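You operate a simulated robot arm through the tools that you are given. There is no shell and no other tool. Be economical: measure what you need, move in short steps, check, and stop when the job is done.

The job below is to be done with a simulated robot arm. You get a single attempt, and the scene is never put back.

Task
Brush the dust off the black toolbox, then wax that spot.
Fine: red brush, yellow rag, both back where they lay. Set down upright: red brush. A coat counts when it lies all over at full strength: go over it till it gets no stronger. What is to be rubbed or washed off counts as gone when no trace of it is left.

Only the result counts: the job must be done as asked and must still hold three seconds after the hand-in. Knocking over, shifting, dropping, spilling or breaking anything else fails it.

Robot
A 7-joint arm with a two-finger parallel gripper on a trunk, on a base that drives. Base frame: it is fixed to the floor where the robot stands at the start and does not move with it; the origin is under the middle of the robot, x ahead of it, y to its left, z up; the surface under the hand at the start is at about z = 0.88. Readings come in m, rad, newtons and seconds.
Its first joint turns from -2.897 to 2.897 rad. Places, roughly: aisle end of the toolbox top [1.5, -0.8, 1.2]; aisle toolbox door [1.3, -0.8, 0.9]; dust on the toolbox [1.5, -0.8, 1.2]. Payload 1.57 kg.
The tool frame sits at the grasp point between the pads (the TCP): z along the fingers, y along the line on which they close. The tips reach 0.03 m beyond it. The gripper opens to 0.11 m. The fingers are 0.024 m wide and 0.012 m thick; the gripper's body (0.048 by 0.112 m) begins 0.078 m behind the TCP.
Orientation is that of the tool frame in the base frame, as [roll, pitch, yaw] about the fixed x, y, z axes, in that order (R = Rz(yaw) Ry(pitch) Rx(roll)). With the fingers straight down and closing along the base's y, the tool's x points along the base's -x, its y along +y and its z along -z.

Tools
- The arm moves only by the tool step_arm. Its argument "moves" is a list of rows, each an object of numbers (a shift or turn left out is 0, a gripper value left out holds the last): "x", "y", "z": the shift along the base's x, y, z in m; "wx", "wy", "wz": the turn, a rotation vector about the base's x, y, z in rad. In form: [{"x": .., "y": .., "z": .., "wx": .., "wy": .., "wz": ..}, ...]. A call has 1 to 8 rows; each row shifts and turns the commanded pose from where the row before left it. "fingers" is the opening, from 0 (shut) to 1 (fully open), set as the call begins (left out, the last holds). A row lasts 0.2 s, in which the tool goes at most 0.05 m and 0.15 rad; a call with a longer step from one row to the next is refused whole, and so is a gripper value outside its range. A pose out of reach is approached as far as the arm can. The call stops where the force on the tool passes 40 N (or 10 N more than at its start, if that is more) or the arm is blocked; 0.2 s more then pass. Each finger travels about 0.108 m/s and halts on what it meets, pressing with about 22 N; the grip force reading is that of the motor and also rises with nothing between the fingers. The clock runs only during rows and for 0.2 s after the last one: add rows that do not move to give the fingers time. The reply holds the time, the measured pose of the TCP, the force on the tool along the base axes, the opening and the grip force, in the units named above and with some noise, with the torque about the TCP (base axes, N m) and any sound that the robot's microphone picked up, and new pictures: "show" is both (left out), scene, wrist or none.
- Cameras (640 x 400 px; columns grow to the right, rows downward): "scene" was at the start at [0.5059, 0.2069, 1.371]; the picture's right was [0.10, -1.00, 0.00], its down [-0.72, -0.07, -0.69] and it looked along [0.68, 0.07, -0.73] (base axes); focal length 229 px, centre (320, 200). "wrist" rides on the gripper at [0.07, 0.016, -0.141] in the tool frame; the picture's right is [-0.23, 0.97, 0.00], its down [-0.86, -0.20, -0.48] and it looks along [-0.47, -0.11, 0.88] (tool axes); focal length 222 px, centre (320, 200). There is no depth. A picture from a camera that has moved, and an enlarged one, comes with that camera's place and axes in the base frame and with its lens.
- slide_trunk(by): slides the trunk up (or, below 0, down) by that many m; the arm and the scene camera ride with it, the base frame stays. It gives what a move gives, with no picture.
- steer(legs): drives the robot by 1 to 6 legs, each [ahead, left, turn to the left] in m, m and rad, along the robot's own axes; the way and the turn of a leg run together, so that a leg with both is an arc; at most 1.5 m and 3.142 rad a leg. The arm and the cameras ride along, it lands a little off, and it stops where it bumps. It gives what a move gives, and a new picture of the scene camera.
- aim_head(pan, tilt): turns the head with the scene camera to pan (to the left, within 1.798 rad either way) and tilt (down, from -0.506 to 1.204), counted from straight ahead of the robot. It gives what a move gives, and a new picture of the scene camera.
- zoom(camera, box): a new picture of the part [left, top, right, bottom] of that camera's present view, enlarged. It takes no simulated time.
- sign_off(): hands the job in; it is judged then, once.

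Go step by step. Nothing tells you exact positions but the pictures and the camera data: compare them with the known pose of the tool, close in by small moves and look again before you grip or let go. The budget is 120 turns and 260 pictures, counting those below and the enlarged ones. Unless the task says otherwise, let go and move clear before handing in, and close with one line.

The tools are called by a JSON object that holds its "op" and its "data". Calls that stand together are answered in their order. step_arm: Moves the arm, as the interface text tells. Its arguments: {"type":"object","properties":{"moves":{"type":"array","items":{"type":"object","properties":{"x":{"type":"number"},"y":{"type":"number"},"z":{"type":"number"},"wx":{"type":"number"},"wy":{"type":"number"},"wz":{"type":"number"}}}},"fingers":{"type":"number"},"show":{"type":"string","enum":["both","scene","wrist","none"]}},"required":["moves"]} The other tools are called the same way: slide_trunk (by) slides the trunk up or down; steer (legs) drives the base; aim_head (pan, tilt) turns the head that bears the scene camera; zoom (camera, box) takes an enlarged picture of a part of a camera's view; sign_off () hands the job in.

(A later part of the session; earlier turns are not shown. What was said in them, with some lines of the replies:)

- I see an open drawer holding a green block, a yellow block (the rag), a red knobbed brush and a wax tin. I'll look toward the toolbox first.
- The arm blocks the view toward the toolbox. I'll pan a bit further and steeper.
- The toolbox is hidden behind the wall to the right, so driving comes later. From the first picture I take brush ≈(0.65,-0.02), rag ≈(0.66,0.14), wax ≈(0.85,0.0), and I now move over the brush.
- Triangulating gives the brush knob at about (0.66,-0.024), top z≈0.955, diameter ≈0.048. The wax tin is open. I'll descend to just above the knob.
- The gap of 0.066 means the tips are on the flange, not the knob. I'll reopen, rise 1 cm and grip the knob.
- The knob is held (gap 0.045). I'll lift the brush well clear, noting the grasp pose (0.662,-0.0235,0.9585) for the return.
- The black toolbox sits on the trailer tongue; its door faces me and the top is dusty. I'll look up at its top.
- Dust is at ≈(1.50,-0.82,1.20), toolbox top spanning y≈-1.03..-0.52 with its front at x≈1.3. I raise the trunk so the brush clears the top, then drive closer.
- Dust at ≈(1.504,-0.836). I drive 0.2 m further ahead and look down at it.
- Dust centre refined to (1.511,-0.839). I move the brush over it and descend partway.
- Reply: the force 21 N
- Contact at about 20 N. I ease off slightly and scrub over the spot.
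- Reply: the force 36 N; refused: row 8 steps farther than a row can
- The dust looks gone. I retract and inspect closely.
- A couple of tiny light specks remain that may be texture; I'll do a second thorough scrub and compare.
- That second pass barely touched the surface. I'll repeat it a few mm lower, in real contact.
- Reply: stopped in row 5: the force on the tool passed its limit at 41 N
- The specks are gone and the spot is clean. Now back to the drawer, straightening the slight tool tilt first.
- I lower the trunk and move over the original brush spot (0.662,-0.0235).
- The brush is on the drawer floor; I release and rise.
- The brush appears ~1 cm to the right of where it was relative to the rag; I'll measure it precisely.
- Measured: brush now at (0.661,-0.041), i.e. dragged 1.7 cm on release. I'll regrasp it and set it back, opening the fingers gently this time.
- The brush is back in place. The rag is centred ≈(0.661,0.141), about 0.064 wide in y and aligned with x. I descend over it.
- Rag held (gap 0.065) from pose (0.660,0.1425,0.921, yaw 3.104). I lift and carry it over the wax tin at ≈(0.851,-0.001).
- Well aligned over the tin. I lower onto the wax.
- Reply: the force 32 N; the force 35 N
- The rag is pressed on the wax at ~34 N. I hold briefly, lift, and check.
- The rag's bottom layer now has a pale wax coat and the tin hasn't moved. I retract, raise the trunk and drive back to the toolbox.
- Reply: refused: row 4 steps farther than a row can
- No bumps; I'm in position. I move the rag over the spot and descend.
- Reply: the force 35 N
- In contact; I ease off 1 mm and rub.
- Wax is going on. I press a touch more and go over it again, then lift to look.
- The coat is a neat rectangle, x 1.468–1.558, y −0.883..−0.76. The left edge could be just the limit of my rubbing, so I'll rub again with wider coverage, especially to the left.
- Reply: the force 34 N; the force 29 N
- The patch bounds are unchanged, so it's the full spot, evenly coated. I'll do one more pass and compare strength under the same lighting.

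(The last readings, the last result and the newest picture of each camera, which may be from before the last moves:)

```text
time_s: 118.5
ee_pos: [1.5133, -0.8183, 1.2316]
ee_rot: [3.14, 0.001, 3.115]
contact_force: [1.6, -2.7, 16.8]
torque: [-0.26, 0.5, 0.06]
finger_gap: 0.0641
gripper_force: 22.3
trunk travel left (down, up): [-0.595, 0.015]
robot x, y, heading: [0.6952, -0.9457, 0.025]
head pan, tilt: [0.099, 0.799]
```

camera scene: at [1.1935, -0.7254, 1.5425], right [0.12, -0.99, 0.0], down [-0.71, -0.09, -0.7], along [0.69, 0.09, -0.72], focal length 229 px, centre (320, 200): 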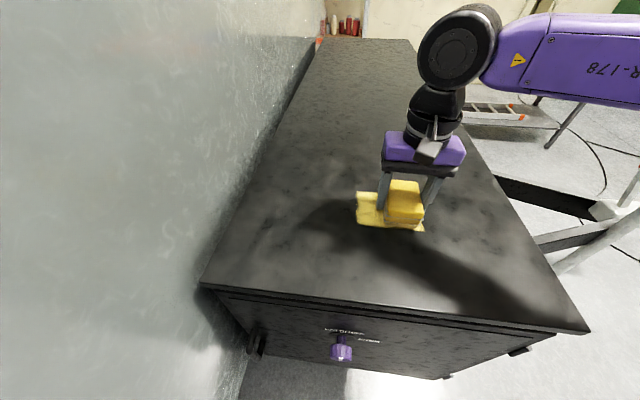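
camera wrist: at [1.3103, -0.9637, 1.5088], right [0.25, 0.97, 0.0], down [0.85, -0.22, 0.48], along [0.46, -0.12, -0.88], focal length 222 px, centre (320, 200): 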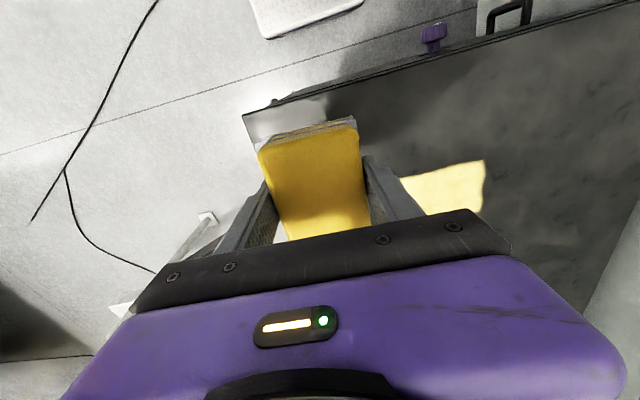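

{"op": "step_arm", "data": {"moves": [{"y": 0.03}, {"x": 0.02}, {"x": -0.04}, {"y": -0.03}, {"x": 0.04}, {"y": -0.03}, {"x": -0.04}, {"x": 0.02}], "show": "none"}}

{"op": "step_arm", "data": {"moves": [{"z": -0.0005, "y": 0.02}, {"x": 0.02}, {"y": 0.03}, {"x": -0.03}, {"y": -0.025}, {"x": 0.015, "y": -0.02}, {"y": 0.02}], "show": "none"}}

{"op": "step_arm", "data": {"moves": [{"z": 0.045}, {"z": 0.045}, {"z": 0.043}, {"y": -0.045}, {"y": -0.04, "x": -0.028}, {"y": -0.04, "x": -0.028}, {"y": -0.035, "x": -0.035}, {"x": -0.045}], "show": "none"}}

{"op": "zoom", "data": {"camera": "scene", "box": [300, 150, 500, 275]}}

```text
time_s: 120.3
ee_pos: [1.5089, -0.8495, 1.2322]
ee_rot: [3.14, 0.0, 3.115]
contact_force: [-11.1, 0.3, 24.0]
torque: [-0.15, -0.03, -0.1]
finger_gap: 0.0645
gripper_force: 22.2
trunk travel left (down, up): [-0.595, 0.015]
robot x, y, heading: [0.6918, -0.943, 0.024]
head pan, tilt: [0.099, 0.799]
```

```text
time_s: 122.0
ee_pos: [1.52, -0.8287, 1.2302]
ee_rot: [-3.136, 0.003, 3.11]
contact_force: [-2.2, -2.7, 12.3]
torque: [0.37, 0.22, 0.11]
finger_gap: 0.0645
gripper_force: 22.2
trunk travel left (down, up): [-0.595, 0.015]
robot x, y, heading: [0.6923, -0.9448, 0.03]
head pan, tilt: [0.099, 0.799]
stopped in row 7: the force on the tool passed its limit at 48 N (the readings are from after the stop); the commanded pose is now the measured one
```

```text
time_s: 123.8
ee_pos: [1.3836, -0.9849, 1.3624]
ee_rot: [-3.133, 0.0, 3.11]
contact_force: [0.4, 0.5, -1.6]
torque: [0.03, 0.0, 0.01]
finger_gap: 0.0645
gripper_force: 21.8
trunk travel left (down, up): [-0.595, 0.015]
robot x, y, heading: [0.6918, -0.9455, 0.023]
head pan, tilt: [0.099, 0.799]
```

```text
3.20 times, centred on (400, 212) of scene
camera zoom: at [1.1941, -0.725, 1.542], right [0.12, -0.99, 0.0], down [-0.71, -0.09, -0.7], along [0.69, 0.09, -0.72], focal length 733 px, centre (64, 160)
```

zoom: 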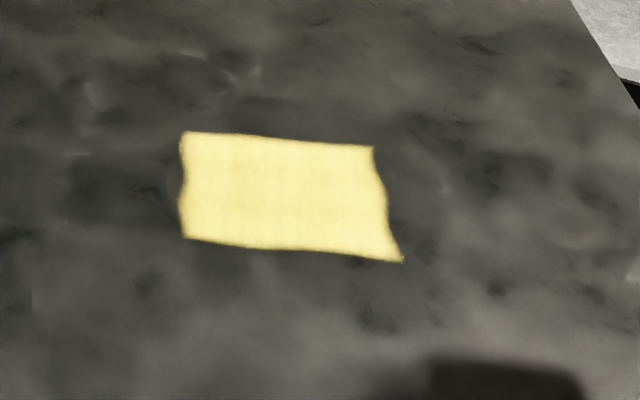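

Unchanged in strength. A closer look at the edges before leaving.

{"op": "zoom", "data": {"camera": "scene", "box": [350, 185, 430, 235]}}

```text
8.00 times, centred on (390, 210) of scene
camera zoom: at [1.1941, -0.725, 1.542], right [0.12, -0.99, 0.0], down [-0.71, -0.09, -0.7], along [0.69, 0.09, -0.72], focal length 1833 px, centre (-240, 120)
```

zoom: 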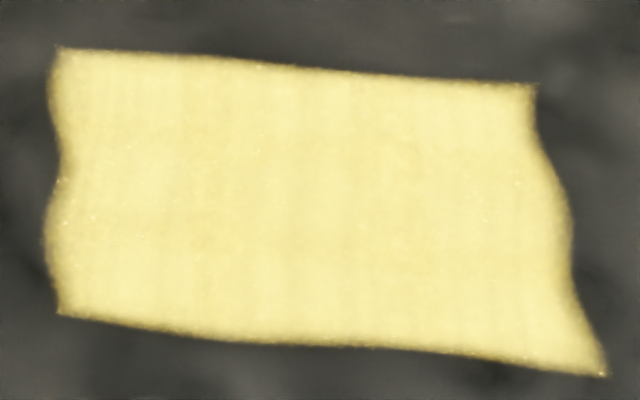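

The coat is uniform with a fixed outline. Now back to the drawer to return the rag.

{"op": "step_arm", "data": {"moves": [{"wx": 0.009, "x": -0.03}], "show": "none"}}

{"op": "steer", "data": {"legs": [[-0.69, 0, -0.025], [0, 0.96, 0]]}}

{"op": "slide_trunk", "data": {"by": -0.17}}

```text
time_s: 124.2
ee_pos: [1.3536, -0.9853, 1.3641]
ee_rot: [3.139, 0.0, 3.11]
contact_force: [-0.7, -0.5, -0.1]
torque: [0.0, 0.05, 0.03]
finger_gap: 0.0646
gripper_force: 22.2
trunk travel left (down, up): [-0.595, 0.015]
robot x, y, heading: [0.6946, -0.9449, 0.031]
head pan, tilt: [0.099, 0.799]
```

```text
time_s: 132.7
ee_pos: [0.6494, -0.034, 1.3635]
ee_rot: [3.139, 0.0, 3.105]
contact_force: [-0.9, 0.2, -0.3]
torque: [-0.02, 0.03, -0.01]
finger_gap: 0.0645
gripper_force: 22.1
trunk travel left (down, up): [-0.595, 0.015]
robot x, y, heading: [-0.0079, 0.0163, 0.017]
head pan, tilt: [0.099, 0.799]
camera scene: at [0.4907, 0.2292, 1.5421], right [0.12, -0.99, 0.0], down [-0.71, -0.09, -0.7], along [0.69, 0.08, -0.72], focal length 229 px, centre (320, 200)
```

scene: 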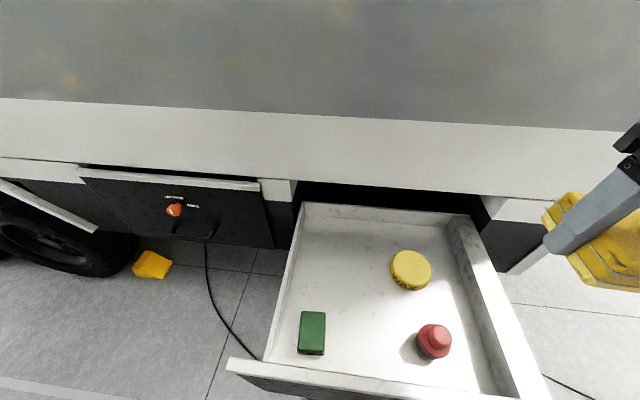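

```text
time_s: 134.6
ee_pos: [0.6485, -0.0336, 1.1944]
ee_rot: [3.14, 0.003, 3.105]
contact_force: [-0.3, -0.2, -0.6]
torque: [-0.01, 0.01, 0.02]
finger_gap: 0.0646
gripper_force: 22.1
trunk travel left (down, up): [-0.425, 0.185]
robot x, y, heading: [-0.0126, 0.013, 0.023]
head pan, tilt: [0.099, 0.799]
```

{"op": "step_arm", "data": {"moves": [{"y": 0.044, "x": 0.0115}, {"y": 0.044}, {"y": 0.044}, {"y": 0.044}, {"z": -0.045}, {"z": -0.045}, {"z": -0.045}, {"z": -0.045}], "show": "none"}}

{"op": "step_arm", "data": {"moves": [{"z": -0.045}, {"z": -0.03}, {}]}}

```text
time_s: 136.4
ee_pos: [0.6591, 0.1465, 1.0145]
ee_rot: [3.139, 0.002, 3.103]
contact_force: [0.3, 0.6, -0.1]
torque: [0.01, -0.01, -0.04]
finger_gap: 0.0642
gripper_force: 22.1
trunk travel left (down, up): [-0.425, 0.185]
robot x, y, heading: [-0.0122, 0.0123, 0.023]
head pan, tilt: [0.099, 0.799]
```

```text
time_s: 137.2
ee_pos: [0.6608, 0.1452, 0.9403]
ee_rot: [3.14, 0.001, 3.106]
contact_force: [0.0, 0.8, -1.0]
torque: [-0.02, 0.03, -0.01]
finger_gap: 0.0645
gripper_force: 21.8
trunk travel left (down, up): [-0.425, 0.185]
robot x, y, heading: [-0.0121, 0.0111, 0.021]
head pan, tilt: [0.099, 0.799]
camera scene: at [0.4907, 0.2293, 1.3721], right [0.12, -0.99, 0.0], down [-0.71, -0.09, -0.7], along [0.69, 0.08, -0.72], focal length 229 px, centre (320, 200)
camera wrist: at [0.5894, 0.1647, 1.0825], right [0.26, 0.96, 0.0], down [0.85, -0.23, 0.48], along [0.46, -0.12, -0.88], focal length 222 px, centre (320, 200)
```

scene: 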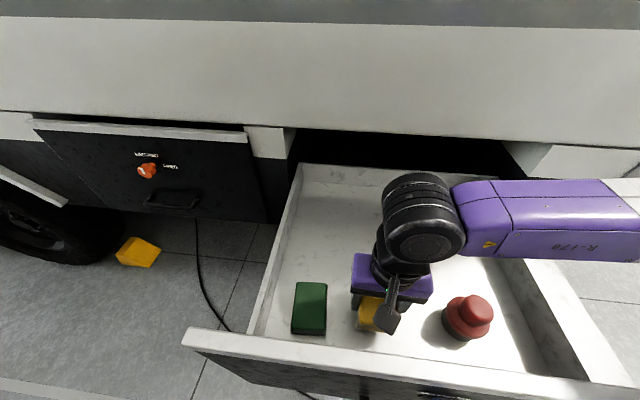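
wrist: 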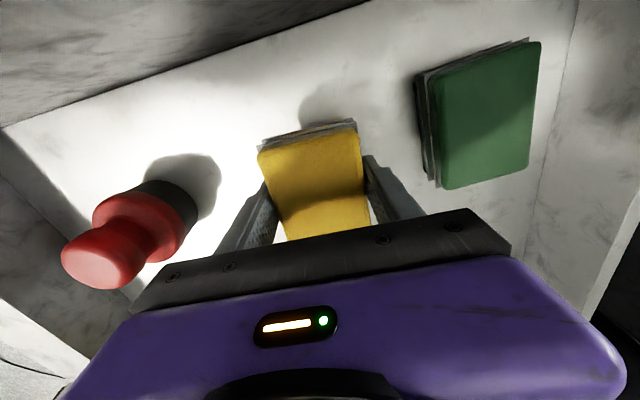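

Now y −0.003 and ease down to the floor.

{"op": "step_arm", "data": {"moves": [{"y": -0.003, "z": -0.015}, {"z": -0.005}, {}], "show": "none"}}

{"op": "step_arm", "data": {"moves": [{"z": -0.0025}, {}], "show": "none"}}

```text
time_s: 138.0
ee_pos: [0.6603, 0.1405, 0.9193]
ee_rot: [3.14, 0.0, 3.105]
contact_force: [0.8, -0.1, -0.2]
torque: [0.01, -0.01, 0.03]
finger_gap: 0.0646
gripper_force: 21.8
trunk travel left (down, up): [-0.425, 0.185]
robot x, y, heading: [-0.0103, 0.0159, 0.02]
head pan, tilt: [0.099, 0.799]
```

```text
time_s: 138.6
ee_pos: [0.6597, 0.1416, 0.9174]
ee_rot: [3.139, 0.0, 3.105]
contact_force: [0.0, -0.2, -0.7]
torque: [0.03, 0.01, -0.01]
finger_gap: 0.0646
gripper_force: 21.7
trunk travel left (down, up): [-0.425, 0.185]
robot x, y, heading: [-0.0142, 0.0149, 0.023]
head pan, tilt: [0.099, 0.799]
```

{"op": "step_arm", "data": {"moves": [{"z": -0.0015}, {}], "show": "none"}}

{"op": "step_arm", "data": {"moves": [{"z": -0.001}, {}], "show": "none"}}

```text
time_s: 139.2
ee_pos: [0.6584, 0.1415, 0.9152]
ee_rot: [3.14, 0.001, 3.102]
contact_force: [0.2, 0.2, -0.8]
torque: [0.02, -0.02, -0.02]
finger_gap: 0.0644
gripper_force: 22.1
trunk travel left (down, up): [-0.425, 0.185]
robot x, y, heading: [-0.0137, 0.013, 0.02]
head pan, tilt: [0.099, 0.799]
```

```text
time_s: 139.8
ee_pos: [0.6591, 0.1406, 0.9152]
ee_rot: [3.139, 0.001, 3.104]
contact_force: [0.0, -0.1, -0.2]
torque: [0.01, 0.01, 0.0]
finger_gap: 0.0644
gripper_force: 22.4
trunk travel left (down, up): [-0.425, 0.185]
robot x, y, heading: [-0.0113, 0.0151, 0.018]
head pan, tilt: [0.099, 0.799]
```

{"op": "step_arm", "data": {"moves": [{"z": -0.0012, "y": 0.001}, {}], "show": "none"}}

```text
time_s: 140.4
ee_pos: [0.6596, 0.1411, 0.9138]
ee_rot: [3.14, 0.0, 3.106]
contact_force: [-0.4, 0.1, -1.1]
torque: [0.01, -0.02, 0.0]
finger_gap: 0.0644
gripper_force: 22.0
trunk travel left (down, up): [-0.425, 0.185]
robot x, y, heading: [-0.0138, 0.0121, 0.018]
head pan, tilt: [0.099, 0.799]
```

{"op": "step_arm", "data": {"moves": [{"z": -0.0013}, {}], "show": "none"}}

{"op": "step_arm", "data": {"fingers": 0.61, "moves": [{}, {}], "show": "none"}}

{"op": "step_arm", "data": {"fingers": 0.68, "moves": [{}, {}], "show": "none"}}

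{"op": "step_arm", "data": {"fingers": 0.85, "moves": [{}, {"z": 0.03}, {"z": 0.045}, {"z": 0.045}, {"z": 0.045}, {"z": 0.045}, {"z": 0.045}]}}

{"op": "zoom", "data": {"camera": "scene", "box": [260, 200, 500, 350]}}

```text
time_s: 141.0
ee_pos: [0.6594, 0.1413, 0.9125]
ee_rot: [3.139, 0.001, 3.105]
contact_force: [-0.1, 0.3, -0.6]
torque: [-0.06, 0.02, -0.01]
finger_gap: 0.0643
gripper_force: 21.9
trunk travel left (down, up): [-0.425, 0.185]
robot x, y, heading: [-0.0104, 0.0127, 0.022]
head pan, tilt: [0.099, 0.799]
```

```text
time_s: 141.6
ee_pos: [0.6591, 0.1416, 0.9115]
ee_rot: [3.14, 0.002, 3.105]
contact_force: [0.0, 0.4, -0.1]
torque: [0.04, -0.03, 0.0]
finger_gap: 0.0671
gripper_force: 0.2
trunk travel left (down, up): [-0.425, 0.185]
robot x, y, heading: [-0.0095, 0.015, 0.02]
head pan, tilt: [0.099, 0.799]
```

```text
time_s: 142.2
ee_pos: [0.6604, 0.1418, 0.9118]
ee_rot: [3.14, 0.0, 3.104]
contact_force: [0.5, -1.1, 0.7]
torque: [-0.04, 0.02, -0.02]
finger_gap: 0.0746
gripper_force: 0.1
trunk travel left (down, up): [-0.425, 0.185]
robot x, y, heading: [-0.0112, 0.0161, 0.019]
head pan, tilt: [0.099, 0.799]
```

```text
time_s: 143.8
ee_pos: [0.6605, 0.1397, 1.1688]
ee_rot: [3.14, 0.001, 3.105]
contact_force: [0.5, 0.2, 0.6]
torque: [-0.01, -0.02, -0.01]
finger_gap: 0.0935
gripper_force: 0.0
trunk travel left (down, up): [-0.425, 0.185]
robot x, y, heading: [-0.0094, 0.0111, 0.024]
head pan, tilt: [0.099, 0.799]
camera scene: at [0.4909, 0.2294, 1.372], right [0.12, -0.99, 0.0], down [-0.71, -0.09, -0.7], along [0.69, 0.08, -0.72], focal length 229 px, centre (320, 200)
camera wrist: at [0.5895, 0.1589, 1.3101], right [0.26, 0.96, 0.0], down [0.85, -0.23, 0.48], along [0.46, -0.12, -0.88], focal length 222 px, centre (320, 200)
```

scene: 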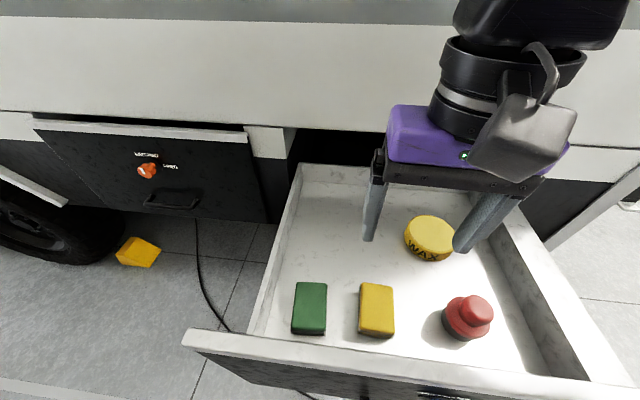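
wrist: 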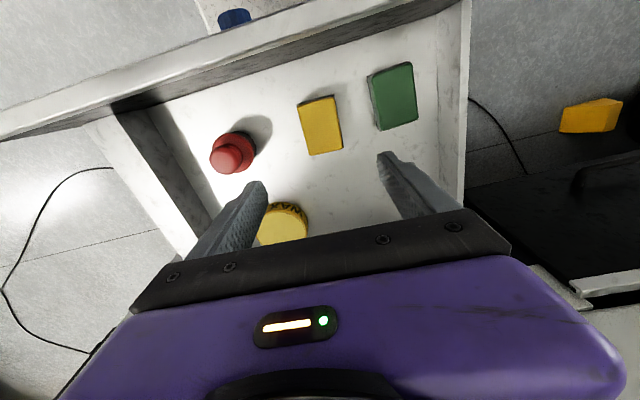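

```text
2.67 times, centred on (380, 275) of scene
camera zoom: at [0.4909, 0.2294, 1.372], right [0.12, -0.99, 0.0], down [-0.71, -0.09, -0.7], along [0.69, 0.08, -0.72], focal length 611 px, centre (160, 0)
```

zoom: 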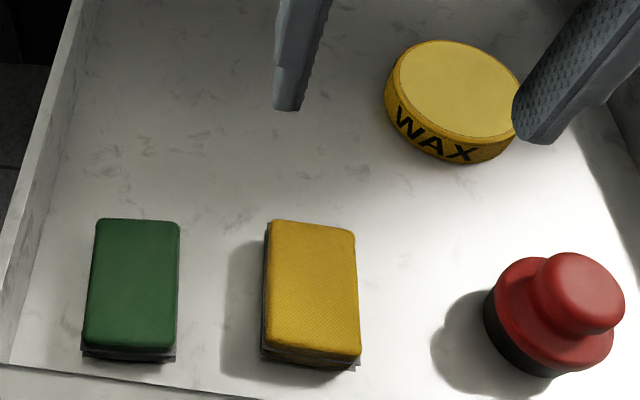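

Both tools are back in place, the brush is upright, and the arm is clear, so I'm handing in.

{"op": "sign_off", "data": {}}

```text
The job is handed in.
```

The dust was brushed off the toolbox and the spot waxed until the coat got no stronger. The red brush (upright) and the yellow rag are back where they lay, within a few millimetres.
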